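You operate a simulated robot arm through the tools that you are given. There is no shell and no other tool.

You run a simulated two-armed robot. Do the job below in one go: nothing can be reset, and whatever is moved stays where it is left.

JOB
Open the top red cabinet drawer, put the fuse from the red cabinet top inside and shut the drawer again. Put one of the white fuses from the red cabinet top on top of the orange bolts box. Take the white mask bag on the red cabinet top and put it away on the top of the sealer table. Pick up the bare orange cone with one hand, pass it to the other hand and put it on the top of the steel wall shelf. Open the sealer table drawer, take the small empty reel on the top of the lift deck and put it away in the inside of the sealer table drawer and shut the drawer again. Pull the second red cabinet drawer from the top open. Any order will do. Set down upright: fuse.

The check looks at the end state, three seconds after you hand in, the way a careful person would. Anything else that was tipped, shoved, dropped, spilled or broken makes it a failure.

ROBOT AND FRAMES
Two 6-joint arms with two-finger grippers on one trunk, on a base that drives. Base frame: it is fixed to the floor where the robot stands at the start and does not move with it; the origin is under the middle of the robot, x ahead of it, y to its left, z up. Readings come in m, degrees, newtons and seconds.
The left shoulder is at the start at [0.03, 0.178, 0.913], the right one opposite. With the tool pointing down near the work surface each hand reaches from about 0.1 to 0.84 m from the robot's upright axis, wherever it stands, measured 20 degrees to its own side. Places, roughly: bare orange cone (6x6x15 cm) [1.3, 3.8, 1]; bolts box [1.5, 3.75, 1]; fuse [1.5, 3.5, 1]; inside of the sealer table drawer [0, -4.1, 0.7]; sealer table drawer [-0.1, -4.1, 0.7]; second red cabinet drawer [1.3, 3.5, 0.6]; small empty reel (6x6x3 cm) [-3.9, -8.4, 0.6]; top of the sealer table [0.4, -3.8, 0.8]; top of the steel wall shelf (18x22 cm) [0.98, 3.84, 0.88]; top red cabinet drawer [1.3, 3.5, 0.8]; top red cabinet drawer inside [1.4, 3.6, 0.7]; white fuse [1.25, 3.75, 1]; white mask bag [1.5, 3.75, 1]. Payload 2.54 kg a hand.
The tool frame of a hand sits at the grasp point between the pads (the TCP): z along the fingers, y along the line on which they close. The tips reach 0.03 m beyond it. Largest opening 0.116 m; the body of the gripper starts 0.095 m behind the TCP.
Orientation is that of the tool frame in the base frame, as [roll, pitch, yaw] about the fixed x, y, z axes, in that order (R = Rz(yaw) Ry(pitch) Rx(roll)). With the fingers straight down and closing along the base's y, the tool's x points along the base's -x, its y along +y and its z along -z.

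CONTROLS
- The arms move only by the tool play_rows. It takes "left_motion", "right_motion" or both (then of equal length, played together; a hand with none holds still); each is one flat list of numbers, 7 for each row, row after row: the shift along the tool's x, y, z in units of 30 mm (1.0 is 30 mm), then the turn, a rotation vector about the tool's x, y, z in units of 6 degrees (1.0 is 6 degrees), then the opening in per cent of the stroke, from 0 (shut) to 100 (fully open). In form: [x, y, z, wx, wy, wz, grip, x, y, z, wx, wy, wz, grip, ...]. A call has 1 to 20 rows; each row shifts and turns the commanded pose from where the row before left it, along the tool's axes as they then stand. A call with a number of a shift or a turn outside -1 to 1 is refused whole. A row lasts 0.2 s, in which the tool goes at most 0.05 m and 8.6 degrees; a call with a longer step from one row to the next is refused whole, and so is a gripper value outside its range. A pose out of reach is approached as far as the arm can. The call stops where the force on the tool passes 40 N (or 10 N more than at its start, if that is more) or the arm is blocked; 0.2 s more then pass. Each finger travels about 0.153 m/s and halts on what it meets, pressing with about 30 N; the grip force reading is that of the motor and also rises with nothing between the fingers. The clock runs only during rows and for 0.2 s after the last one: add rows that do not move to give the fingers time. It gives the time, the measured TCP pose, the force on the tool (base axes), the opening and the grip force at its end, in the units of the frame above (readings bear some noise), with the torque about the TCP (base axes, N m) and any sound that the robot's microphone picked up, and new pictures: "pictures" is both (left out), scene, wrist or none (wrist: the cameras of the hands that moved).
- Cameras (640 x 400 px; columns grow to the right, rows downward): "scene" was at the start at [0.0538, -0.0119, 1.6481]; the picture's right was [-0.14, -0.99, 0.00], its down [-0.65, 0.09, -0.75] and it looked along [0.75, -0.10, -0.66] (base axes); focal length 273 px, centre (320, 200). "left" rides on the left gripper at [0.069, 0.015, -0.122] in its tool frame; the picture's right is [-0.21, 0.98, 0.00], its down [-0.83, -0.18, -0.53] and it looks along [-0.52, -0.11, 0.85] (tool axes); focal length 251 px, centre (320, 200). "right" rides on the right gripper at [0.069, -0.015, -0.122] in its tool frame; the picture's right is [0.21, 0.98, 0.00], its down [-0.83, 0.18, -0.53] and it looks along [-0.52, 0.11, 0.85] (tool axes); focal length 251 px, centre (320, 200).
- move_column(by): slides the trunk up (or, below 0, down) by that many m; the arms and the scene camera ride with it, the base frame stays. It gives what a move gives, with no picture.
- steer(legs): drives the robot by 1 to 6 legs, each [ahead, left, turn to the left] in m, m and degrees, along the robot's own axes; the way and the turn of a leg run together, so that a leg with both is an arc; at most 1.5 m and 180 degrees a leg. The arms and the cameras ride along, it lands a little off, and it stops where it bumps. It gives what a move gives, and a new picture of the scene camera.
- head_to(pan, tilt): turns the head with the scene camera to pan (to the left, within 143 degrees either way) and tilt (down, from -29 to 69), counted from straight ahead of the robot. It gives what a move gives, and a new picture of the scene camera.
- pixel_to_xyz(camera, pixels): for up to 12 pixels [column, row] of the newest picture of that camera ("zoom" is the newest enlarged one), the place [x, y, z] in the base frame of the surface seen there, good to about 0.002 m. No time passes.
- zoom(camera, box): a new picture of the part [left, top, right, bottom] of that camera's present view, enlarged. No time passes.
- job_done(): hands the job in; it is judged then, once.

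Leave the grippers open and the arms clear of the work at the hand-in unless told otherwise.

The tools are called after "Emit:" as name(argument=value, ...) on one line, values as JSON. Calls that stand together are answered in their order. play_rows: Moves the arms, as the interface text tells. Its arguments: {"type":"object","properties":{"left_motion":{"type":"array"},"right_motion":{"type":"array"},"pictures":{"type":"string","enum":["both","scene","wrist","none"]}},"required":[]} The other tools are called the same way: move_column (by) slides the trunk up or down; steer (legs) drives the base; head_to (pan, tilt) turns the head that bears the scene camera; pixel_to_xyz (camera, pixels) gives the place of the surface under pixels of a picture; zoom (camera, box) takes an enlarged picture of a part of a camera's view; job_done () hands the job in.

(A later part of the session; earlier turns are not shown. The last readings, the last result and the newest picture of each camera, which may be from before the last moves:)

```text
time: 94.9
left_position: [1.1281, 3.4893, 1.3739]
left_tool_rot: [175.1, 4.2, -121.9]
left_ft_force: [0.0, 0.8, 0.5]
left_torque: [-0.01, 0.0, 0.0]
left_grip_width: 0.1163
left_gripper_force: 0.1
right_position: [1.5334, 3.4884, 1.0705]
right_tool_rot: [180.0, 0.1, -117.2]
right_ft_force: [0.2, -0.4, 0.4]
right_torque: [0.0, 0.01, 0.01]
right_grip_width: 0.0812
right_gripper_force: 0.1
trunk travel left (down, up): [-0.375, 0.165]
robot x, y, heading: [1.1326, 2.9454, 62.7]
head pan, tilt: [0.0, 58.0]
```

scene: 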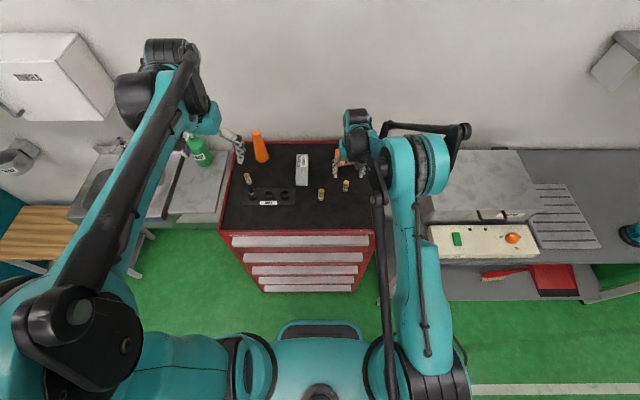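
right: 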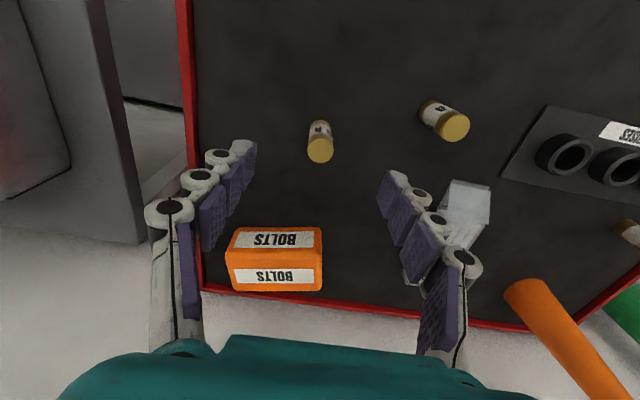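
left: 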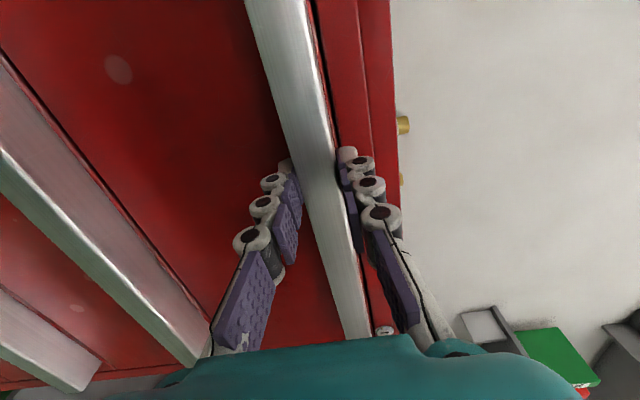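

I'll verify the fuse's and the box's exact positions from the wrist camera.

Emit:
pixel_to_xyz(camera="right", pixels=[[320, 154], [321, 130], [240, 262], [320, 262], [238, 240], [318, 240], [275, 262], [237, 232], [313, 229]])

```text
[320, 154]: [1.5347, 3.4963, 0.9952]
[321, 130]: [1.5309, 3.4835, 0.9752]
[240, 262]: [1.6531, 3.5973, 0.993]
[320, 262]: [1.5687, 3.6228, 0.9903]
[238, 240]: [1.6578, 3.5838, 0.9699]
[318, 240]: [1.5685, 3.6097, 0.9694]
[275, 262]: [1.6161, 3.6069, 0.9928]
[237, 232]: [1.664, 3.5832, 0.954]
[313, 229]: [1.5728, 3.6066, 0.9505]
```

The 6 A fuse is centred within 3 mm. Descending 9 cm and closing on it.

Emit:
play_rows(right_motion=[-0.08, 0, 1, 0, 0, 0, 70, 0, 0, 1, 0, 0, 0, 70, 0, 0, 1, 0, 0, 0, 70, 0, 0, 0, 0, 0, 0, 70, 0, 0, 0, 0, 0, 0, 0, 0, 0, 0, 0, 0, 0, 0, 0, 0, 0, 0, 0, 0, 0, 0, 0, 0, 0, 0, 0, 0], pictures="wrist")

```text
time: 96.7
left_position: [1.128, 3.4883, 1.3751]
left_tool_rot: [175.1, 4.3, -121.9]
left_ft_force: [-1.0, 0.0, 0.2]
left_torque: [0.0, 0.0, 0.02]
left_grip_width: 0.116
left_gripper_force: 0.1
right_position: [1.5351, 3.4904, 0.9841]
right_tool_rot: [-179.9, 0.1, -117.2]
right_ft_force: [0.0, -0.3, -0.1]
right_torque: [-0.02, 0.03, -0.04]
right_grip_width: 0.0202
right_gripper_force: 29.5
trunk travel left (down, up): [-0.375, 0.165]
robot x, y, heading: [1.1407, 2.9443, 62.9]
head pan, tilt: [0.0, 58.0]
```

right: 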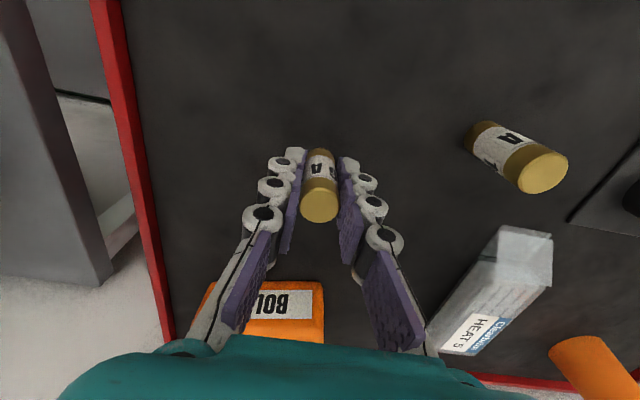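

The white fuse is held (20 mm). I'll lift 12 cm straight up and look at the box.

Emit:
play_rows(right_motion=[0, 0, -0.8, 0, 0, 0, 0, 0, 0, -0.8, 0, 0, 0, 0, 0, 0, -0.8, 0, 0, 0, 0, 0, 0, -0.8, 0, 0, 0, 0, 0, 0, -0.8, 0, 0, 0, 0], pictures="both")

Emit:
zoom(camera="right", box=[180, 180, 440, 340])

```text
time: 97.9
left_position: [1.1273, 3.4895, 1.3741]
left_tool_rot: [175.2, 4.2, -121.9]
left_ft_force: [0.0, -1.0, 0.0]
left_torque: [-0.02, -0.01, 0.01]
left_grip_width: 0.1159
left_gripper_force: 0.0
right_position: [1.5359, 3.4908, 1.1016]
right_tool_rot: [180.0, 0.1, -117.2]
right_ft_force: [0.0, 0.0, -0.7]
right_torque: [0.01, 0.02, 0.04]
right_grip_width: 0.0205
right_gripper_force: 30.1
trunk travel left (down, up): [-0.375, 0.165]
robot x, y, heading: [1.1366, 2.9421, 62.8]
head pan, tilt: [0.0, 58.0]
```

scene: 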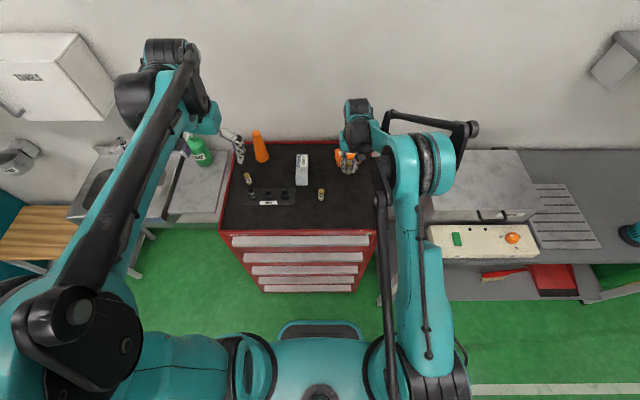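
right: 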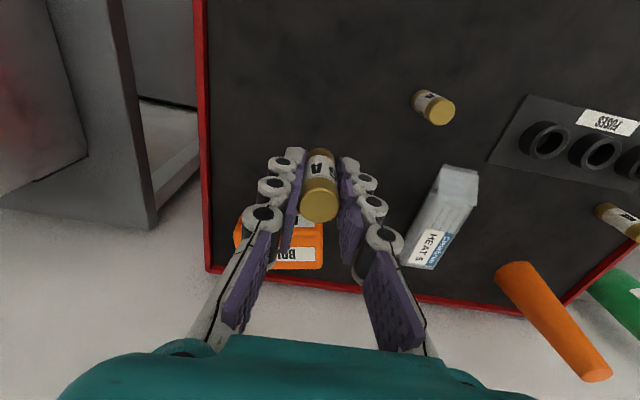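

```text
2.46 times, centred on (310, 260) of right
```

zoom: 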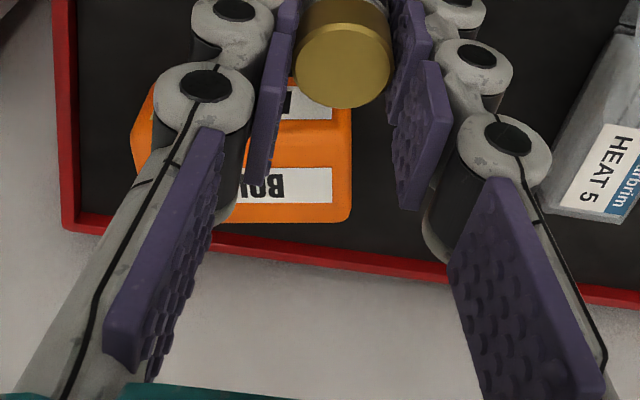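

I'll measure the box's visible top-face edges in this zoom to find its centre.

Emit:
pixel_to_xyz(camera="zoom", pixels=[[342, 215], [240, 215], [342, 195], [342, 165], [342, 145], [340, 130], [290, 190], [290, 145], [140, 130], [150, 110]])

```text
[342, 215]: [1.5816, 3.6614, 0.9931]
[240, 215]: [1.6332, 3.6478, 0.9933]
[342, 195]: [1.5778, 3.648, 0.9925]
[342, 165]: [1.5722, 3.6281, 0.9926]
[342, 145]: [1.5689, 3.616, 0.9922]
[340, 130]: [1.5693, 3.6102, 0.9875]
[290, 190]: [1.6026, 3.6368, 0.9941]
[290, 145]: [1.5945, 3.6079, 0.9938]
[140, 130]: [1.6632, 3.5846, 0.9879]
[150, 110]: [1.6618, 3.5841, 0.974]
```

Box top centre is at about (1.6235, 3.625), which is at the edge of reach. I'll check the base bumper's gap to the cabinet before creeping closer.

Emit:
pixel_to_xyz(camera="scene", pixels=[[318, 321], [318, 330], [318, 318], [310, 286], [310, 291]])

```text
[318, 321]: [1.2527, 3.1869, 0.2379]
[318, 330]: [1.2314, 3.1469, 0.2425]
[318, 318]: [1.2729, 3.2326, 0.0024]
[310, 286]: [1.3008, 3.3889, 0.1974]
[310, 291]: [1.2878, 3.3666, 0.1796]
```

The bumper is 17.6 cm from the handles. I'll creep forward 0.06 m.

Emit:
steer(legs=[[0.06, 0, 0.2]])

```text
time: 98.9
left_position: [1.153, 3.5415, 1.3742]
left_tool_rot: [175.2, 4.2, -121.7]
left_ft_force: [-0.4, -0.6, 0.8]
left_torque: [0.0, 0.05, 0.02]
left_grip_width: 0.1158
left_gripper_force: 0.0
right_position: [1.5612, 3.5444, 1.1003]
right_tool_rot: [-180.0, 0.1, -117.1]
right_ft_force: [-0.3, -0.4, -1.0]
right_torque: [-0.02, 0.01, 0.0]
right_grip_width: 0.0203
right_gripper_force: 29.3
trunk travel left (down, up): [-0.375, 0.165]
robot x, y, heading: [1.1618, 2.9927, 62.7]
head pan, tilt: [0.0, 58.0]
```

scene: 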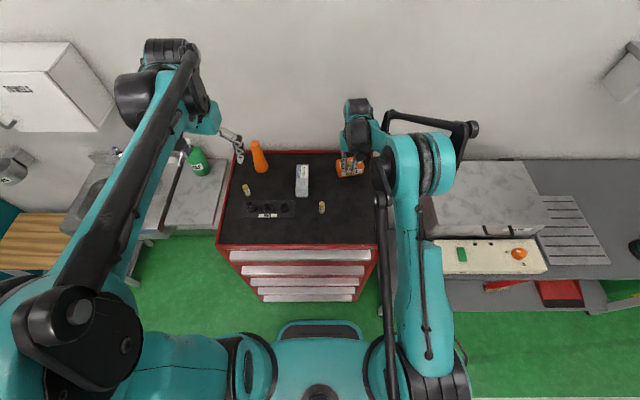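

Now I'll move the fuse over the box's centre (10 cm ahead, 2 cm right) and lower it to about 1 cm above.

Emit:
play_rows(right_motion=[-0.835, -0.157, 0, 0, 0, 0, 0, -0.835, -0.157, 0, 0, 0, 0, 0, -0.835, -0.157, 0, 0, 0, 0, 0, -0.835, -0.157, 0, 0, 0, 0, 0, 0, 0, 0.8, 0, 0, 0, 0, 0, 0, 0.7, 0, 0, 0, 0, 0, 0, 0, 0, 0, 0, 0], pictures="both")

Emit:
zoom(camera="right", box=[220, 120, 420, 250])

```text
time: 100.5
left_position: [1.1518, 3.5407, 1.3739]
left_tool_rot: [175.2, 4.3, -121.7]
left_ft_force: [-0.5, -0.1, -0.2]
left_torque: [-0.04, 0.01, -0.01]
left_grip_width: 0.1161
left_gripper_force: 0.0
right_position: [1.6227, 3.6254, 1.0571]
right_tool_rot: [179.9, 0.1, -116.9]
right_ft_force: [-1.0, 0.2, -0.9]
right_torque: [0.01, -0.04, 0.01]
right_grip_width: 0.02
right_gripper_force: 30.2
trunk travel left (down, up): [-0.375, 0.165]
robot x, y, heading: [1.1657, 2.9941, 63.0]
head pan, tilt: [0.0, 58.0]
```

scene: 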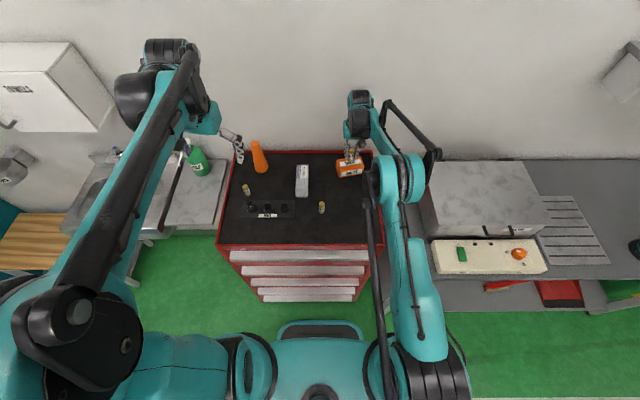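
right: 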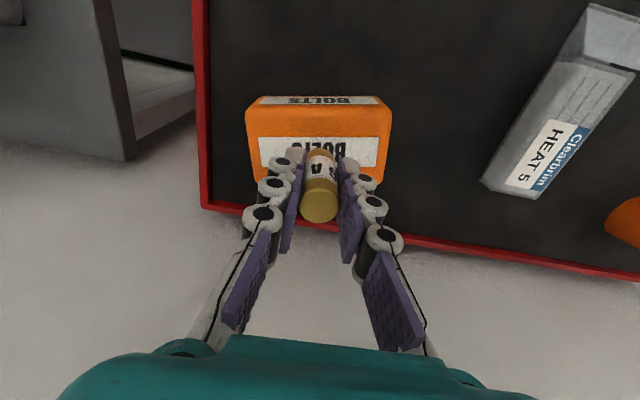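

```text
3.08 times, centred on (320, 185) of right
```

zoom: 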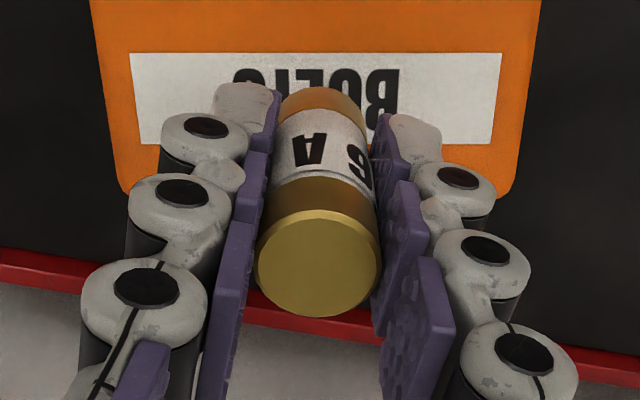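

The fuse is centred over the box label, about 1.8 cm above. I'll lower it 15 mm, then feel for contact.

Emit:
play_rows(right_motion=[0, 0, 0.25, 0, 0, 0, 0, 0, 0, 0.25, 0, 0, 0, 0, 0, 0, 0, 0, 0, 0, 0], pictures="wrist")

```text
time: 101.3
left_position: [1.1524, 3.5412, 1.3738]
left_tool_rot: [175.2, 4.1, -121.6]
left_ft_force: [-0.2, 0.1, 0.6]
left_torque: [0.0, -0.04, 0.02]
left_grip_width: 0.1161
left_gripper_force: 0.1
right_position: [1.6236, 3.6247, 1.0405]
right_tool_rot: [180.0, 0.1, -117.0]
right_ft_force: [-1.1, -0.1, -1.2]
right_torque: [0.02, -0.03, 0.0]
right_grip_width: 0.0201
right_gripper_force: 30.2
trunk travel left (down, up): [-0.375, 0.165]
robot x, y, heading: [1.1619, 2.9994, 63.2]
head pan, tilt: [0.0, 58.0]
```

right: 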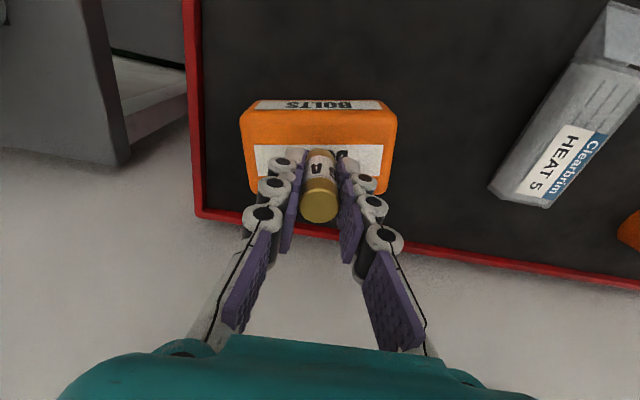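

At z=1.0405 with no contact yet. I'll lower 2–3 mm more and open gently to 40%.

Emit:
play_rows(right_motion=[0, 0, 0.05, 0, 0, 0, 0, 0, 0, 0.04, 0, 0, 0, 0, 0, 0, 0, 0, 0, 0, 0, 0, 0, 0, 0, 0, 0, 20, 0, 0, 0, 0, 0, 0, 25, 0, 0, 0, 0, 0, 0, 35, 0, 0, 0, 0, 0, 0, 45, 0, 0, 0, 0, 0, 0, 45], pictures="wrist")

```text
time: 103.1
left_position: [1.1525, 3.5411, 1.3741]
left_tool_rot: [175.2, 4.3, -121.7]
left_ft_force: [0.0, -0.3, 0.7]
left_torque: [0.0, -0.03, 0.01]
left_grip_width: 0.1159
left_gripper_force: 0.0
right_position: [1.6216, 3.626, 1.0394]
right_tool_rot: [180.0, 0.0, -117.0]
right_ft_force: [-0.2, -0.1, -0.7]
right_torque: [0.0, -0.02, 0.01]
right_grip_width: 0.0521
right_gripper_force: 0.0
trunk travel left (down, up): [-0.375, 0.165]
robot x, y, heading: [1.163, 2.9981, 63.0]
head pan, tilt: [0.0, 58.0]
```

right: 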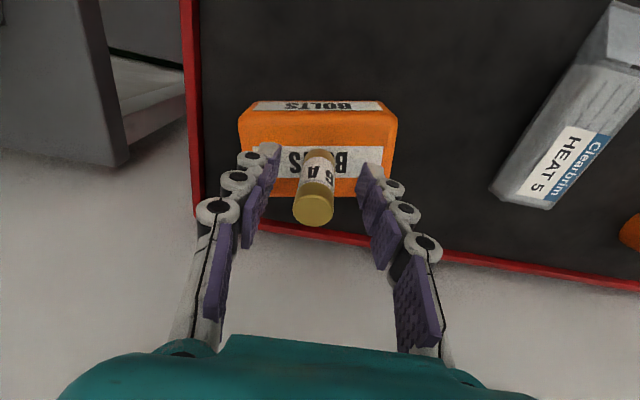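

Released. I'll check that the fuse stands upright by measuring its top and side.

Emit:
pixel_to_xyz(camera="right", pixels=[[313, 212], [315, 185], [320, 160], [305, 200], [328, 195]])

Emit:
zoom(camera="right", box=[220, 80, 420, 250])

Emit:
zoom(camera="scene", box=[300, 120, 400, 185])

```text
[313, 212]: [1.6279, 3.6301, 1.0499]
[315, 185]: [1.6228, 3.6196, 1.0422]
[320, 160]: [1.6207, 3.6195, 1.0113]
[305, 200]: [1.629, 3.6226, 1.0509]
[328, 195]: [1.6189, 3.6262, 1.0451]
```

```text
2.35 times, centred on (320, 165) of right
```

zoom: 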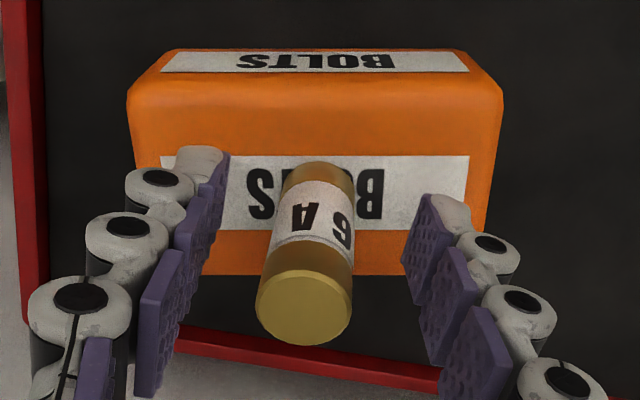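

```text
6.15 times, centred on (350, 152) of scene
```

zoom: 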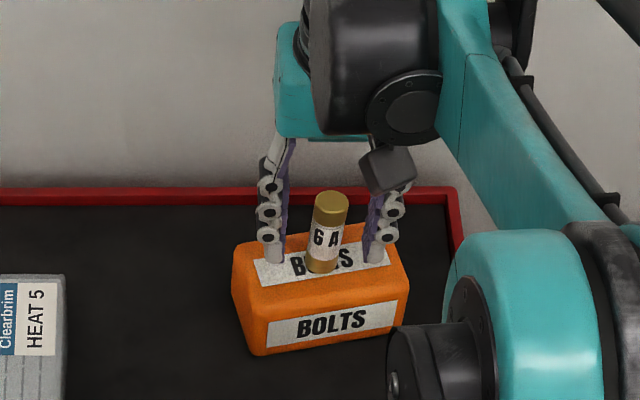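

The fuse stands upright on the box; the slight lean in the picture is wide-angle perspective. I'll raise the right hand straight up.

Emit:
play_rows(right_motion=[0, 0, -0.5, 0, 0, 0, 45, 0, 0, -0.8, 0, 0, 0, 45, 0, 0, -1, 0, 0, 0, 45, 0, 0, -1, 0, 0, 0, 45, 0, 0, -1, 0, 0, 0, 50, 0, 0, -1, 0, 0, 0, 70, 0, 0, -1, 0, 0, 0, 100], pictures="both")

Emit:
zoom(camera="scene", box=[220, 120, 400, 235])

```text
time: 104.7
left_position: [1.1516, 3.5408, 1.3748]
left_tool_rot: [175.2, 4.4, -121.7]
left_ft_force: [-0.4, 0.1, 0.2]
left_torque: [0.0, -0.01, 0.05]
left_grip_width: 0.1158
left_gripper_force: 0.0
right_position: [1.6213, 3.6255, 1.2277]
right_tool_rot: [180.0, 0.2, -117.0]
right_ft_force: [0.0, -0.3, 0.6]
right_torque: [0.0, 0.01, 0.04]
right_grip_width: 0.1157
right_gripper_force: 0.1
trunk travel left (down, up): [-0.375, 0.165]
robot x, y, heading: [1.1634, 3.0002, 63.2]
head pan, tilt: [0.0, 58.0]
```

scene: 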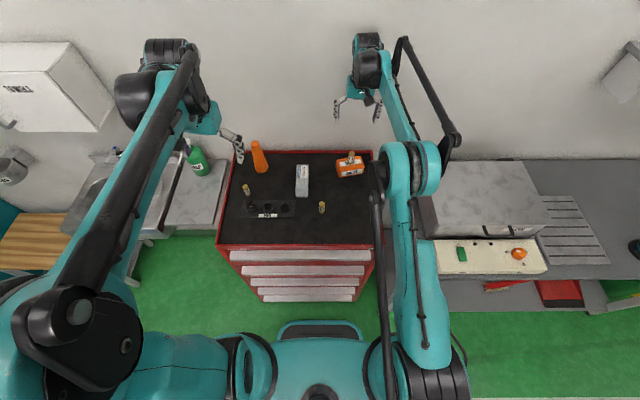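
right: 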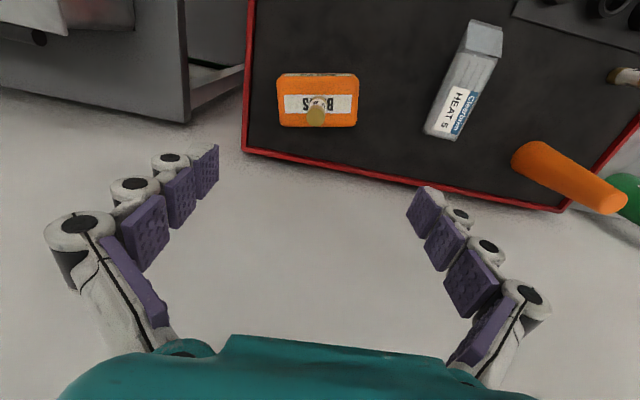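

```text
3.48 times, centred on (310, 178) of scene
```

zoom: 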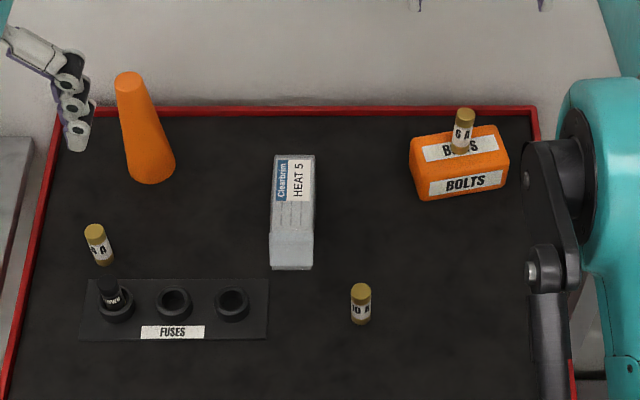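

White fuse task done. Now the cone. I need a clear look at the steel shelf and the soap bottle on it, so I'll measure them.

Emit:
zoom(camera="scene", box=[80, 110, 260, 260])

Emit:
pixel_to_xyz(camera="scene", pixels=[[198, 160], [200, 172], [215, 195], [180, 215], [213, 225], [168, 222], [195, 200], [222, 180], [188, 180], [160, 200]])

```text
2.67 times, centred on (170, 185) of scene
```

zoom: 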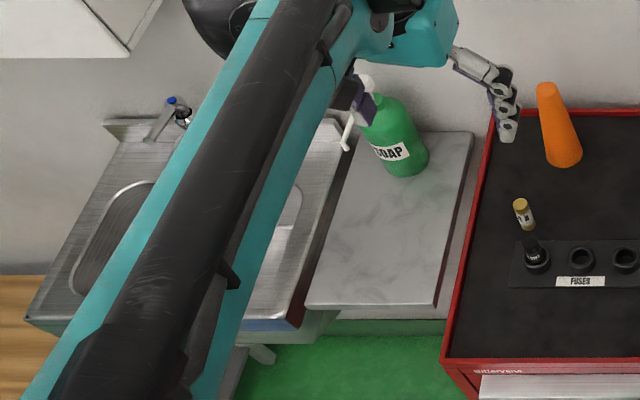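

```text
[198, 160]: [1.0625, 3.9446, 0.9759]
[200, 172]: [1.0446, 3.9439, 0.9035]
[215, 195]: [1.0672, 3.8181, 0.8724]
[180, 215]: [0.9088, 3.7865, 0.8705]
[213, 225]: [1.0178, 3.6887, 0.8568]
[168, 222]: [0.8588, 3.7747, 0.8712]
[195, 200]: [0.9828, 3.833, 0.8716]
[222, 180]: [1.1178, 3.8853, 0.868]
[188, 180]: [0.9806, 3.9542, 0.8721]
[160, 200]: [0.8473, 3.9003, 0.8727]
```

The shelf top is at z≈0.872, spanning v −0.955…−0.745 from its front edge at u≈3.745. The soap bottle is at the back (front at u≈3.99), so the free spot is about u 3.85, v −0.86. I'll straighten the left hand, pull the right hand back 10 cm, then shift the robot left 0.28 m so the right hand can take the cone.

Emit:
play_rows(right_motion=[0.8, 0, 0, 0, 0, 0, 100, 0.9, 0, 0, 0, 0, 0, 100, 0.9, 0, 0, 0, 0, 0, 100, 0.7, 0, 0, 0, 0, 0, 100], left_motion=[0, 0, 0, 0.4, 0.36, -0.4, 100, 0, 0, 0, 0.4, 0.36, -0.4, 100, 0, 0, 0, 0, 0, 0, 100, 0, 0, 0, 0, 0, 0, 100], pictures="none")

Emit:
steer(legs=[[0.01, 0.28, 0]])

```text
time: 105.7
left_position: [1.1521, 3.5404, 1.3749]
left_tool_rot: [-179.7, 0.1, -116.8]
left_ft_force: [0.0, -0.4, -0.6]
left_torque: [0.01, -0.02, -0.01]
left_grip_width: 0.1157
left_gripper_force: 0.0
right_position: [1.5774, 3.5353, 1.2285]
right_tool_rot: [-180.0, 0.1, -116.8]
right_ft_force: [-0.1, -0.1, 0.3]
right_torque: [0.01, -0.02, 0.01]
right_grip_width: 0.1159
right_gripper_force: 0.1
trunk travel left (down, up): [-0.375, 0.165]
robot x, y, heading: [1.1633, 2.9984, 63.2]
head pan, tilt: [0.0, 58.0]
```

```text
time: 107.7
left_position: [0.9054, 3.6764, 1.3742]
left_tool_rot: [-179.8, 0.2, -116.5]
left_ft_force: [0.6, 0.2, 0.0]
left_torque: [0.03, -0.01, -0.03]
left_grip_width: 0.116
left_gripper_force: 0.0
right_position: [1.332, 3.6744, 1.2278]
right_tool_rot: [180.0, 0.0, -116.8]
right_ft_force: [0.2, -0.4, 0.1]
right_torque: [-0.04, 0.01, -0.01]
right_grip_width: 0.1158
right_gripper_force: 0.0
trunk travel left (down, up): [-0.375, 0.165]
robot x, y, heading: [0.9164, 3.1307, 63.4]
head pan, tilt: [0.0, 58.0]
```

scene: 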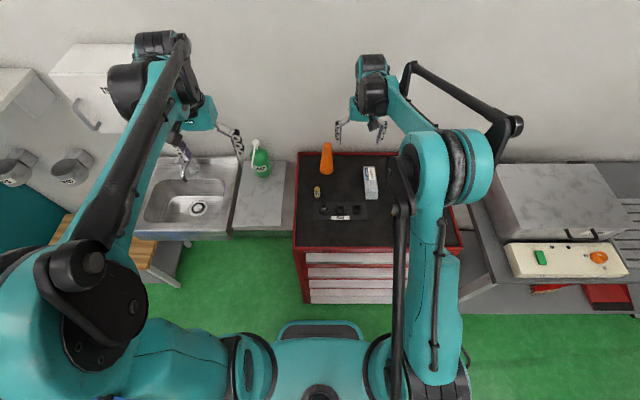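

Shifted. I'll zoom on the cone (326,158) and measure it from this angle.

Emit:
zoom(camera="scene", box=[280, 120, 400, 230])

Emit:
pixel_to_xyz(camera="scene", pixels=[[328, 144], [328, 150], [327, 158], [326, 166], [322, 168], [332, 168], [326, 172], [317, 192]])

```text
3.64 times, centred on (340, 175) of scene
```

zoom: 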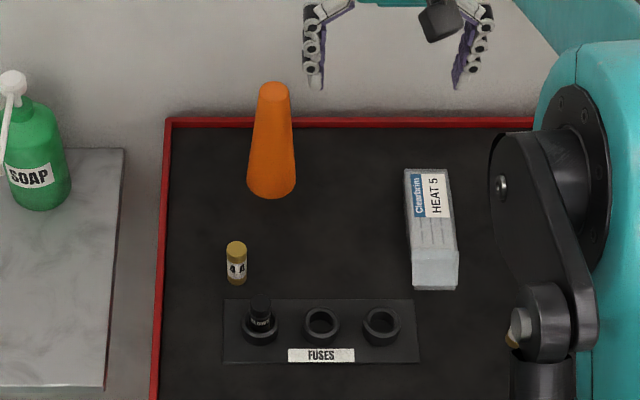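

```text
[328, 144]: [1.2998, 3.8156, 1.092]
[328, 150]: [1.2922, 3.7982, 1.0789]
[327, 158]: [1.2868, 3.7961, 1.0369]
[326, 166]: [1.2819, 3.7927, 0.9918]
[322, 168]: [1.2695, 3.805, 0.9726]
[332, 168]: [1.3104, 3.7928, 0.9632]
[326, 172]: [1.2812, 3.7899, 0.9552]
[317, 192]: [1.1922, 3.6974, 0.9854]
```

The cone's axis is at about (1.296, 3.813), with its top at 1.092. I'll creep forward 3 cm for reach, then bring the right hand above it.

Emit:
steer(legs=[[0.03, 0, 0]])

Emit:
play_rows(right_motion=[-0.6, 0.8, 0.3, 0, 0, 0, 100, -0.6, 0.8, 0.5, 0, 0, 0, 100, -0.65, 0.8, 0.6, 0, 0, 0, 100, -0.65, 0.75, 0.6, 0, 0, 0, 100, 0, 0, 0, 0, 0, 0, 100], pictures="both")

```text
time: 108.5
left_position: [0.9167, 3.6996, 1.3759]
left_tool_rot: [-179.8, 0.2, -116.5]
left_ft_force: [0.2, -0.5, -0.3]
left_torque: [0.06, -0.01, -0.01]
left_grip_width: 0.1161
left_gripper_force: 0.1
right_position: [1.3437, 3.6971, 1.2307]
right_tool_rot: [-180.0, 0.3, -116.7]
right_ft_force: [0.0, -0.9, -0.1]
right_torque: [0.04, -0.02, -0.02]
right_grip_width: 0.1162
right_gripper_force: 0.0
trunk travel left (down, up): [-0.375, 0.165]
robot x, y, heading: [0.931, 3.156, 63.4]
head pan, tilt: [0.0, 58.0]
```

scene: 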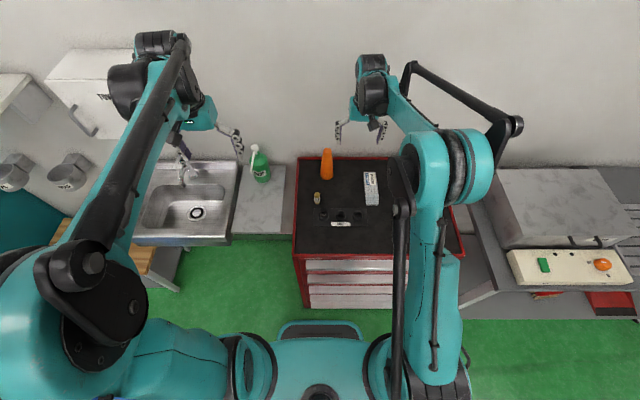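

```text
time: 109.7
left_position: [0.918, 3.7024, 1.3748]
left_tool_rot: [-179.8, 0.2, -116.4]
left_ft_force: [0.0, -0.5, 1.0]
left_torque: [0.05, 0.01, -0.01]
left_grip_width: 0.1158
left_gripper_force: 0.1
right_position: [1.2952, 3.8083, 1.1703]
right_tool_rot: [-180.0, 0.1, -116.8]
right_ft_force: [0.2, 0.1, 0.2]
right_torque: [0.03, 0.03, 0.02]
right_grip_width: 0.1158
right_gripper_force: 0.1
trunk travel left (down, up): [-0.375, 0.165]
robot x, y, heading: [0.9316, 3.1583, 63.4]
head pan, tilt: [0.0, 58.0]
```

scene: 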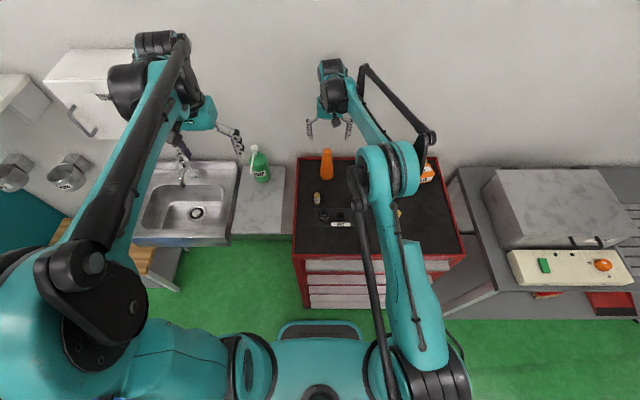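
right: 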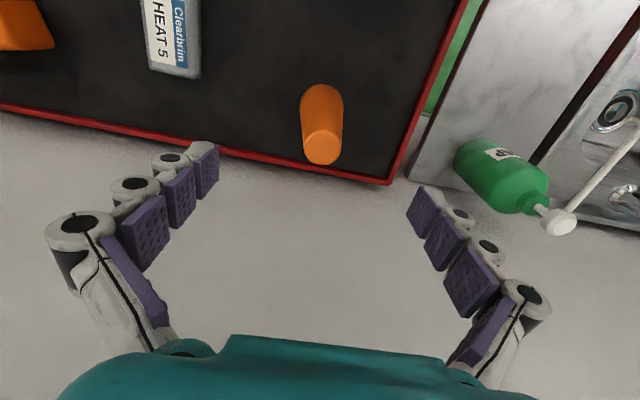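

The cone's top disc is seen at (321,148) in the wrist view. I'll measure it for a final correction.

Emit:
pixel_to_xyz(camera="right", pixels=[[321, 148], [321, 138], [308, 148], [335, 148], [321, 100], [305, 105], [338, 105], [500, 170], [530, 195]])

```text
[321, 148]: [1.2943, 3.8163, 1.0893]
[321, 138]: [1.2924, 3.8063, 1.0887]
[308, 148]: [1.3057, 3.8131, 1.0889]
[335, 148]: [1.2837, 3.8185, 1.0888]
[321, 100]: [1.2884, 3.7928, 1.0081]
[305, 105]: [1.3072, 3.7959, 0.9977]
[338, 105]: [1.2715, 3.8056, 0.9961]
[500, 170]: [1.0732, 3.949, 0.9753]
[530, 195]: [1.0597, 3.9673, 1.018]
```

Centre at (1.294, 3.814). I'll correct 6 mm, descend to z≈1.057 and close on the upper part of the cone.

Emit:
play_rows(right_motion=[-0.17, 0.12, 0.8, 0, 0, 0, 100, 0, 0, 1, 0, 0, 0, 100, 0, 0, 1, 0, 0, 0, 100, 0, 0, 1, 0, 0, 0, 100, 0, 0, 0, 0, 0, 0, 100, 0, 0, 0, 0, 0, 0, 0, 0, 0, 0, 0, 0, 0, 0, 0, 0, 0, 0, 0, 0, 0, 0, 0, 0, 0, 0, 0, 0], pictures="wrist")

```text
time: 111.7
left_position: [0.9167, 3.7012, 1.3738]
left_tool_rot: [-179.7, 0.1, -116.5]
left_ft_force: [-0.6, 0.3, -1.0]
left_torque: [0.04, -0.02, -0.01]
left_grip_width: 0.116
left_gripper_force: 0.1
right_position: [1.2942, 3.818, 1.055]
right_tool_rot: [180.0, 0.2, -116.8]
right_ft_force: [-0.1, 0.5, 5.9]
right_torque: [0.01, -0.1, -0.02]
right_grip_width: 0.0418
right_gripper_force: 30.2
trunk travel left (down, up): [-0.375, 0.165]
robot x, y, heading: [0.9294, 3.1553, 63.2]
head pan, tilt: [0.0, 58.0]
```

right: 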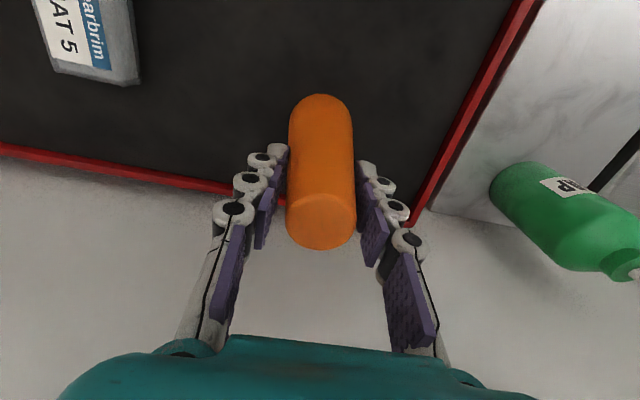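

Cone gripped at 42 mm. I'll lift 4 cm gently and check that it holds.

Emit:
play_rows(right_motion=[0, 0, -0.3, 0, 0, 0, 0, 0, 0, -0.5, 0, 0, 0, 0, 0, 0, -0.6, 0, 0, 0, 0, 0, 0, 0, 0, 0, 0, 0], pictures="both")

```text
time: 112.7
left_position: [0.9176, 3.7015, 1.3725]
left_tool_rot: [-179.8, 0.2, -116.5]
left_ft_force: [-0.2, 0.8, -0.5]
left_torque: [0.0, -0.02, 0.03]
left_grip_width: 0.1159
left_gripper_force: 0.1
right_position: [1.2928, 3.8157, 1.0972]
right_tool_rot: [-180.0, 0.1, -116.7]
right_ft_force: [0.5, 0.7, -1.9]
right_torque: [0.04, 0.03, 0.0]
right_grip_width: 0.0418
right_gripper_force: 30.4
trunk travel left (down, up): [-0.375, 0.165]
robot x, y, heading: [0.93, 3.1579, 63.1]
head pan, tilt: [0.0, 58.0]
```

scene: 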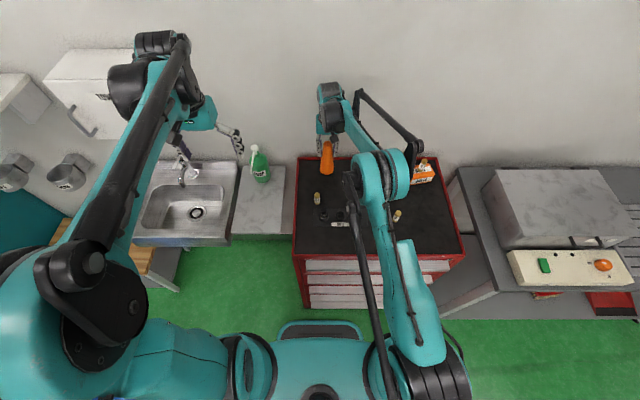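
right: 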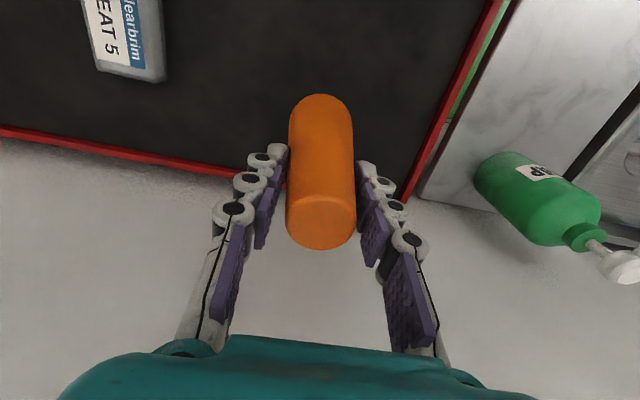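

The cone is held firmly (≈1.5 N weight). I'll lift it another 14 cm and bring it slightly toward me, then back the robot 0.25 m into free space.

Emit:
play_rows(right_motion=[0, 0, -0.8, 0, 0, 0, 0, 0, 0, -1, 0, 0, 0, 0, 0, 0, -1, 0, 0, 0, 0, 0, 0, -1, 0, 0, 0, 0, 0.5, 0.2, -0.9, 0, 0, 0, 0, 0.6, 0.3, 0, 0, 0, 0, 0, 0.6, 0.3, 0, 0, 0, 0, 0], pictures="none")

Emit:
steer(legs=[[-0.25, 0, 0]])

```text
time: 114.3
left_position: [0.917, 3.7018, 1.3747]
left_tool_rot: [-179.7, 0.2, -116.5]
left_ft_force: [0.3, -0.3, -0.6]
left_torque: [0.05, 0.0, 0.0]
left_grip_width: 0.1163
left_gripper_force: 0.1
right_position: [1.2485, 3.7789, 1.2378]
right_tool_rot: [-180.0, 0.2, -116.7]
right_ft_force: [0.5, 0.3, -0.5]
right_torque: [0.0, 0.01, -0.02]
right_grip_width: 0.0418
right_gripper_force: 29.9
trunk travel left (down, up): [-0.375, 0.165]
robot x, y, heading: [0.9304, 3.1561, 63.5]
head pan, tilt: [0.0, 58.0]
```

```text
time: 116.1
left_position: [0.8077, 3.4806, 1.3734]
left_tool_rot: [-179.8, 0.1, -116.7]
left_ft_force: [0.9, -0.4, -0.1]
left_torque: [-0.02, 0.01, -0.01]
left_grip_width: 0.1161
left_gripper_force: 0.0
right_position: [1.1377, 3.5559, 1.2367]
right_tool_rot: [180.0, 0.0, -117.0]
right_ft_force: [0.8, 0.0, -1.0]
right_torque: [0.03, -0.01, 0.03]
right_grip_width: 0.0419
right_gripper_force: 29.7
trunk travel left (down, up): [-0.375, 0.165]
robot x, y, heading: [0.8144, 2.9354, 62.8]
head pan, tilt: [0.0, 58.0]
```

scene: 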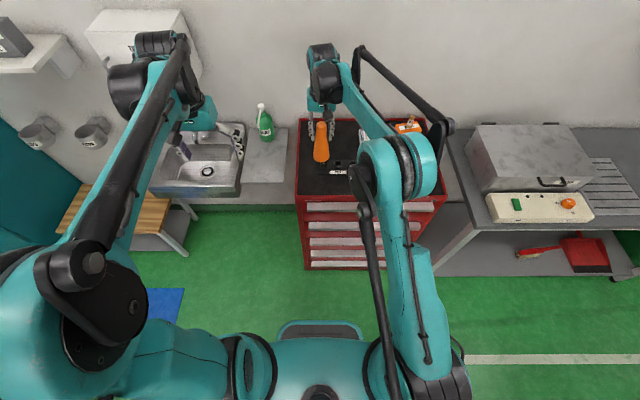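

The cone hangs at rel (0.70, 0), base at z≈1.12. Now I'll bring the left hand forward and down, and tilt it so its fingers point ahead and 30° down. It stays 25 cm to the left of the cone.

Emit:
play_rows(left_motion=[-0.7, 0, 0.95, 0, 0, 0, 100, -0.7, 0, 0.95, 0, 0, 0, 100, -0.7, 0, 0.95, 0, 0, 0, 100, -0.7, 0, 0.95, 0, 0, 0, 100, -0.7, 0, 0.95, 0, 0, 0, 100, 0, 0, 0, 0, -1, 0, 100, 0, 0, 0, 0, -1, 0, 100, 0, 0, 0, 0, -1, 0, 100, 0, 0, 0, 0, -1, 0, 100, 0, 0, 0, 0, -1, 0, 100, 0, 0, 0, 0, -1, 0, 100, 0, 0, 0, 0, -1, 0, 100, 0, 0, 0, 0, -1, 0, 100, 0, 0, 0, 0, -1, 0, 100, 0, 0, 0, 0, -1, 0, 100, 0, 0, 0, 0, 0, 0, 100], pictures="both")

```text
time: 119.5
left_position: [0.8546, 3.5737, 1.2323]
left_tool_rot: [-179.6, 60.3, -116.3]
left_ft_force: [0.4, 0.1, -1.1]
left_torque: [0.0, -0.01, -0.01]
left_grip_width: 0.1163
left_gripper_force: 0.1
right_position: [1.1375, 3.5561, 1.237]
right_tool_rot: [-180.0, 0.2, -116.9]
right_ft_force: [0.6, -0.2, -1.3]
right_torque: [-0.02, 0.03, -0.01]
right_grip_width: 0.0417
right_gripper_force: 30.1
trunk travel left (down, up): [-0.375, 0.165]
robot x, y, heading: [0.8192, 2.9322, 63.1]
head pan, tilt: [0.0, 58.0]
```

scene: 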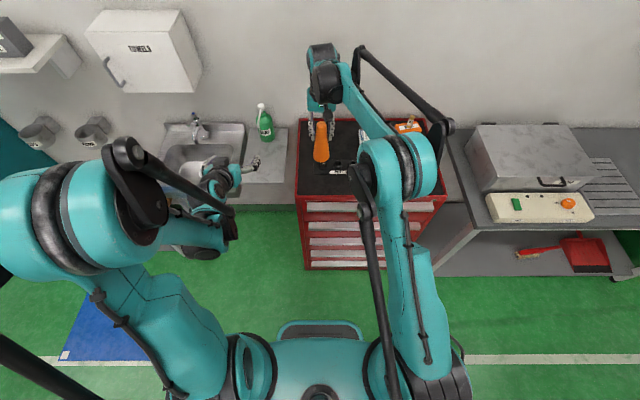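
left: 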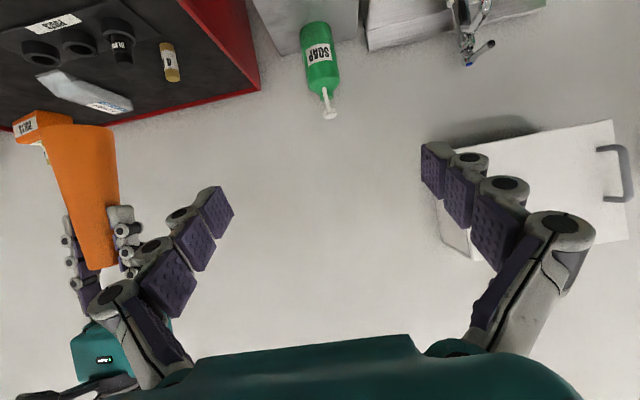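

The left hand reached the pose. I'll slide it 26 cm to the right, so it lines up behind the lower part of the cone.

Emit:
play_rows(left_motion=[0, -0.97, 0, 0, 0, 0, 100, 0, -0.97, 0, 0, 0, 0, 100, 0, -0.97, 0, 0, 0, 0, 100, 0, -0.97, 0, 0, 0, 0, 100, 0, -0.97, 0, 0, 0, 0, 100, 0, -0.97, 0, 0, 0, 0, 100, 0, -0.97, 0, 0, 0, 0, 100, 0, -0.97, 0, 0, 0, 0, 100, 0, -0.95, 0, 0, 0, 0, 100, 0, 0, 0, 0, 0, 0, 100], pictures="both")

```text
time: 121.7
left_position: [1.0881, 3.4557, 1.2325]
left_tool_rot: [-179.6, 60.2, -116.3]
left_ft_force: [-0.5, 0.0, 0.4]
left_torque: [-0.04, 0.0, -0.02]
left_grip_width: 0.116
left_gripper_force: 0.0
right_position: [1.1392, 3.5571, 1.2371]
right_tool_rot: [-179.9, 0.1, -116.8]
right_ft_force: [-0.2, 1.2, -1.2]
right_torque: [0.0, 0.01, 0.0]
right_grip_width: 0.0416
right_gripper_force: 29.9
trunk travel left (down, up): [-0.375, 0.165]
robot x, y, heading: [0.8204, 2.9337, 63.1]
head pan, tilt: [0.0, 58.0]
```

scene: 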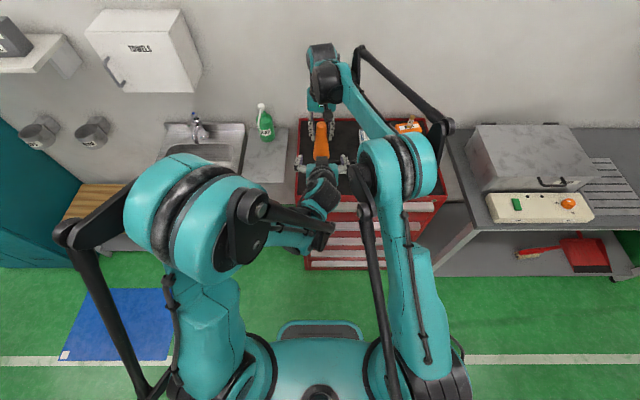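
left: 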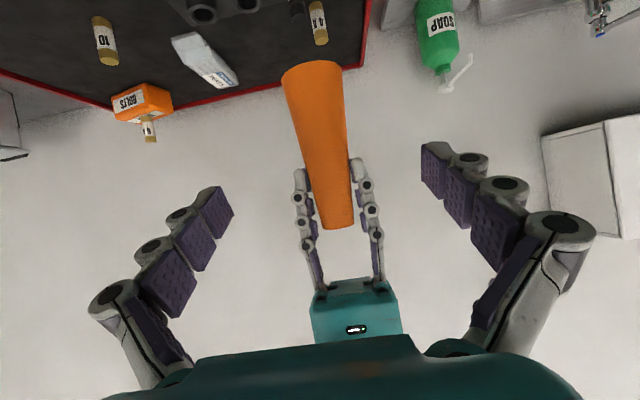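

Aligned with the cone between the left fingers. I'll advance 13 cm along the fingers to straddle the cone's lower part.

Emit:
play_rows(left_motion=[0.028, 0, 0.886, 0, 0, 0, 100, 0.028, 0, 0.886, 0, 0, 0, 100, 0.028, 0, 0.886, 0, 0, 0, 100, 0.028, 0, 0.886, 0, 0, 0, 100, 0.028, 0, 0.886, 0, 0, 0, 100, 0, 0, 0, 0, 0, 0, 100], pictures="both")

Emit:
zoom(camera="scene", box=[260, 80, 400, 220])

```text
time: 123.1
left_position: [1.1391, 3.5583, 1.1636]
left_tool_rot: [-179.5, 60.2, -116.3]
left_ft_force: [0.2, 0.0, 0.7]
left_torque: [0.02, 0.0, 0.0]
left_grip_width: 0.1161
left_gripper_force: 0.0
right_position: [1.1385, 3.5553, 1.2368]
right_tool_rot: [-180.0, 0.2, -117.0]
right_ft_force: [0.0, 0.1, -0.4]
right_torque: [0.01, -0.03, -0.01]
right_grip_width: 0.0417
right_gripper_force: 29.8
trunk travel left (down, up): [-0.375, 0.165]
robot x, y, heading: [0.8164, 2.9326, 63.6]
head pan, tilt: [0.0, 58.0]
```

scene: 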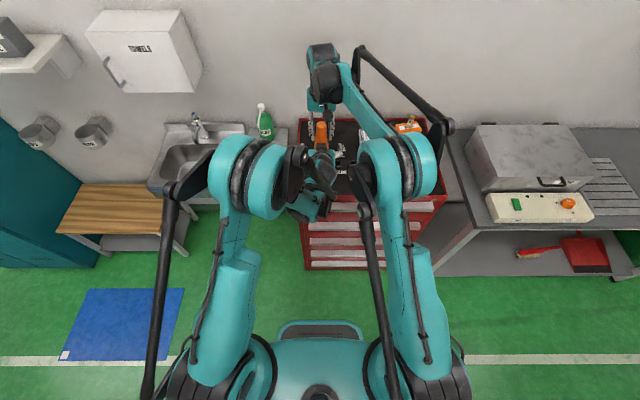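
left: 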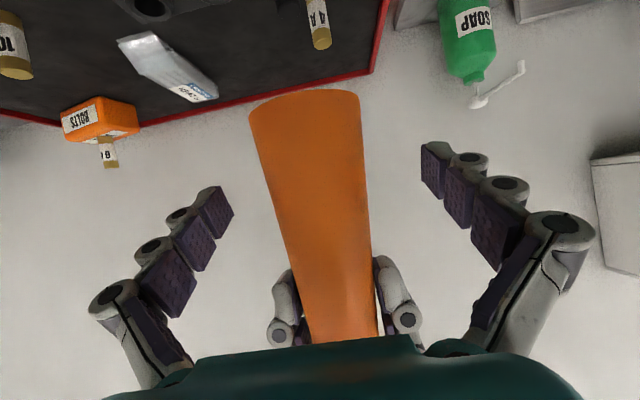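

```text
2.86 times, centred on (330, 150) of scene
```

zoom: 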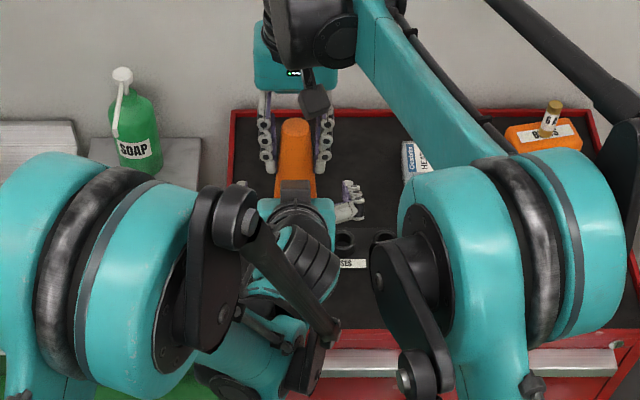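

The left TCP is at the cone axis, 4 cm above its base. Closing the left gripper.

Emit:
play_rows(left_motion=[0, 0, 0, 0, 0, 0, 0, 0, 0, 0, 0, 0, 0, 0, 0, 0, 0, 0, 0, 0, 0, 0, 0, 0, 0, 0, 0, 0], pictures="wrist")

```text
time: 124.1
left_position: [1.1389, 3.5566, 1.1632]
left_tool_rot: [-179.6, 60.2, -116.3]
left_ft_force: [-3.3, -7.0, 5.4]
left_torque: [0.06, -0.02, 0.11]
left_grip_width: 0.0512
left_gripper_force: 30.5
right_position: [1.1388, 3.5559, 1.2364]
right_tool_rot: [-180.0, 0.2, -117.0]
right_ft_force: [2.6, 7.9, -6.7]
right_torque: [0.41, -0.17, -0.16]
right_grip_width: 0.0417
right_gripper_force: 30.0
trunk travel left (down, up): [-0.375, 0.165]
robot x, y, heading: [0.8191, 2.9364, 63.3]
head pan, tilt: [0.0, 58.0]
```

left: 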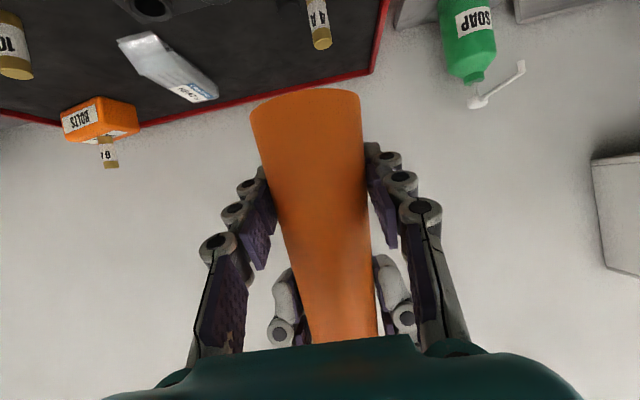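

Both hands hold the cone (left 51 mm, 30 N). I'll open the right hand and raise it straight up clear of the cone.

Emit:
play_rows(right_motion=[0, 0, 0, 0, 0, 0, 60, 0, 0, 0, 0, 0, 0, 100, 0, 0, 0, 0, 0, 0, 100, 0, 0, -0.8, 0, 0, 0, 100, 0, 0, -1, 0, 0, 0, 100, 0, 0, -1, 0, 0, 0, 100, 0, 0, -1, 0, 0, 0, 100, 0, 0, -0.5, 0, 0, 0, 100], pictures="both")

```text
time: 125.9
left_position: [1.1397, 3.5574, 1.1628]
left_tool_rot: [-179.7, 60.2, -116.2]
left_ft_force: [0.6, -0.4, 0.5]
left_torque: [0.01, -0.06, 0.01]
left_grip_width: 0.0511
left_gripper_force: 29.9
right_position: [1.1387, 3.5545, 1.3664]
right_tool_rot: [180.0, 0.1, -116.9]
right_ft_force: [-0.8, -0.6, -1.0]
right_torque: [0.01, 0.0, 0.02]
right_grip_width: 0.1162
right_gripper_force: 0.0
trunk travel left (down, up): [-0.375, 0.165]
robot x, y, heading: [0.8198, 2.9341, 63.0]
head pan, tilt: [0.0, 58.0]
```

scene: 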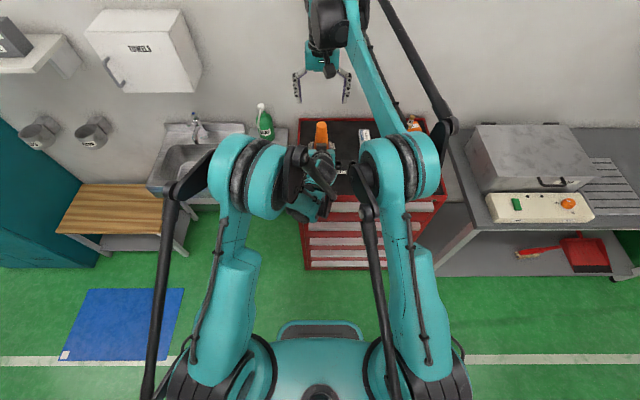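
right: 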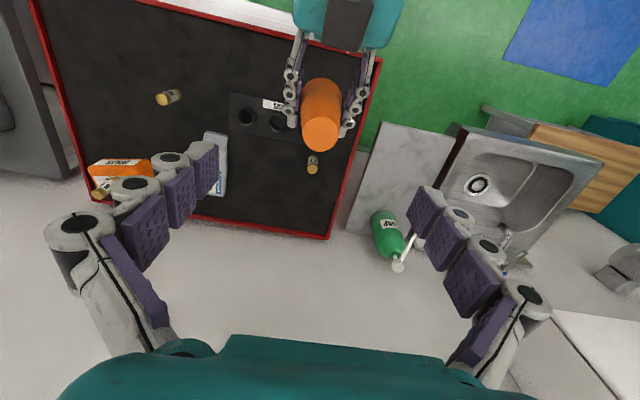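

The pass is done and the cone is in the left hand alone. I'll move the right hand back and to the right, and swing the cone 20 cm left.

Emit:
play_rows(left_motion=[0, 0.8, 0, 0, 0, 0, 0, 0, 0.85, 0, 0, 0, 0, 0, 0, 0.85, 0, 0, 0, 0, 0, 0, 0.85, 0, 0, 0, 0, 0, 0, 0.85, 0, 0, 0, 0, 0, 0, 0.85, 0, 0, 0, 0, 0, 0, 0.85, 0, 0, 0, 0, 0, 0, 0.8, 0, 0, 0, 0, 0], right_motion=[0.5, -0.8, -0.2, 0, 0, 0, 100, 0.6, -0.8, -0.2, 0, 0, 0, 100, 0.7, -0.8, -0.2, 0, 0, 0, 100, 0.7, -0.8, -0.2, 0, 0, 0, 100, 0.7, -0.8, -0.2, 0, 0, 0, 100, 0.7, -0.8, 0, 0, 0, 0, 100, 0.7, -0.8, 0, 0, 0, 0, 100, 0.7, -0.8, 0, 0, 0, 0, 100], pictures="scene")

```text
time: 127.7
left_position: [0.9608, 3.6461, 1.163]
left_tool_rot: [-179.5, 60.3, -116.4]
left_ft_force: [-0.2, -0.9, -0.1]
left_torque: [0.01, 0.05, 0.02]
left_grip_width: 0.051
left_gripper_force: 29.9
right_position: [1.2365, 3.3248, 1.3942]
right_tool_rot: [-180.0, 0.2, -116.9]
right_ft_force: [-0.4, -0.2, 0.4]
right_torque: [0.02, 0.02, 0.01]
right_grip_width: 0.1159
right_gripper_force: 0.0
trunk travel left (down, up): [-0.375, 0.165]
robot x, y, heading: [0.8182, 2.9352, 62.9]
head pan, tilt: [0.0, 58.0]
```

scene: 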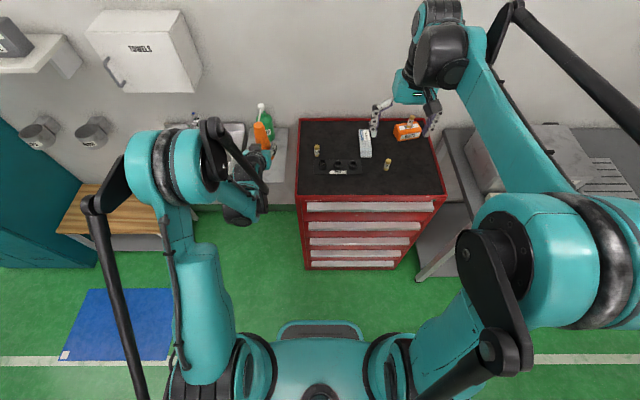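

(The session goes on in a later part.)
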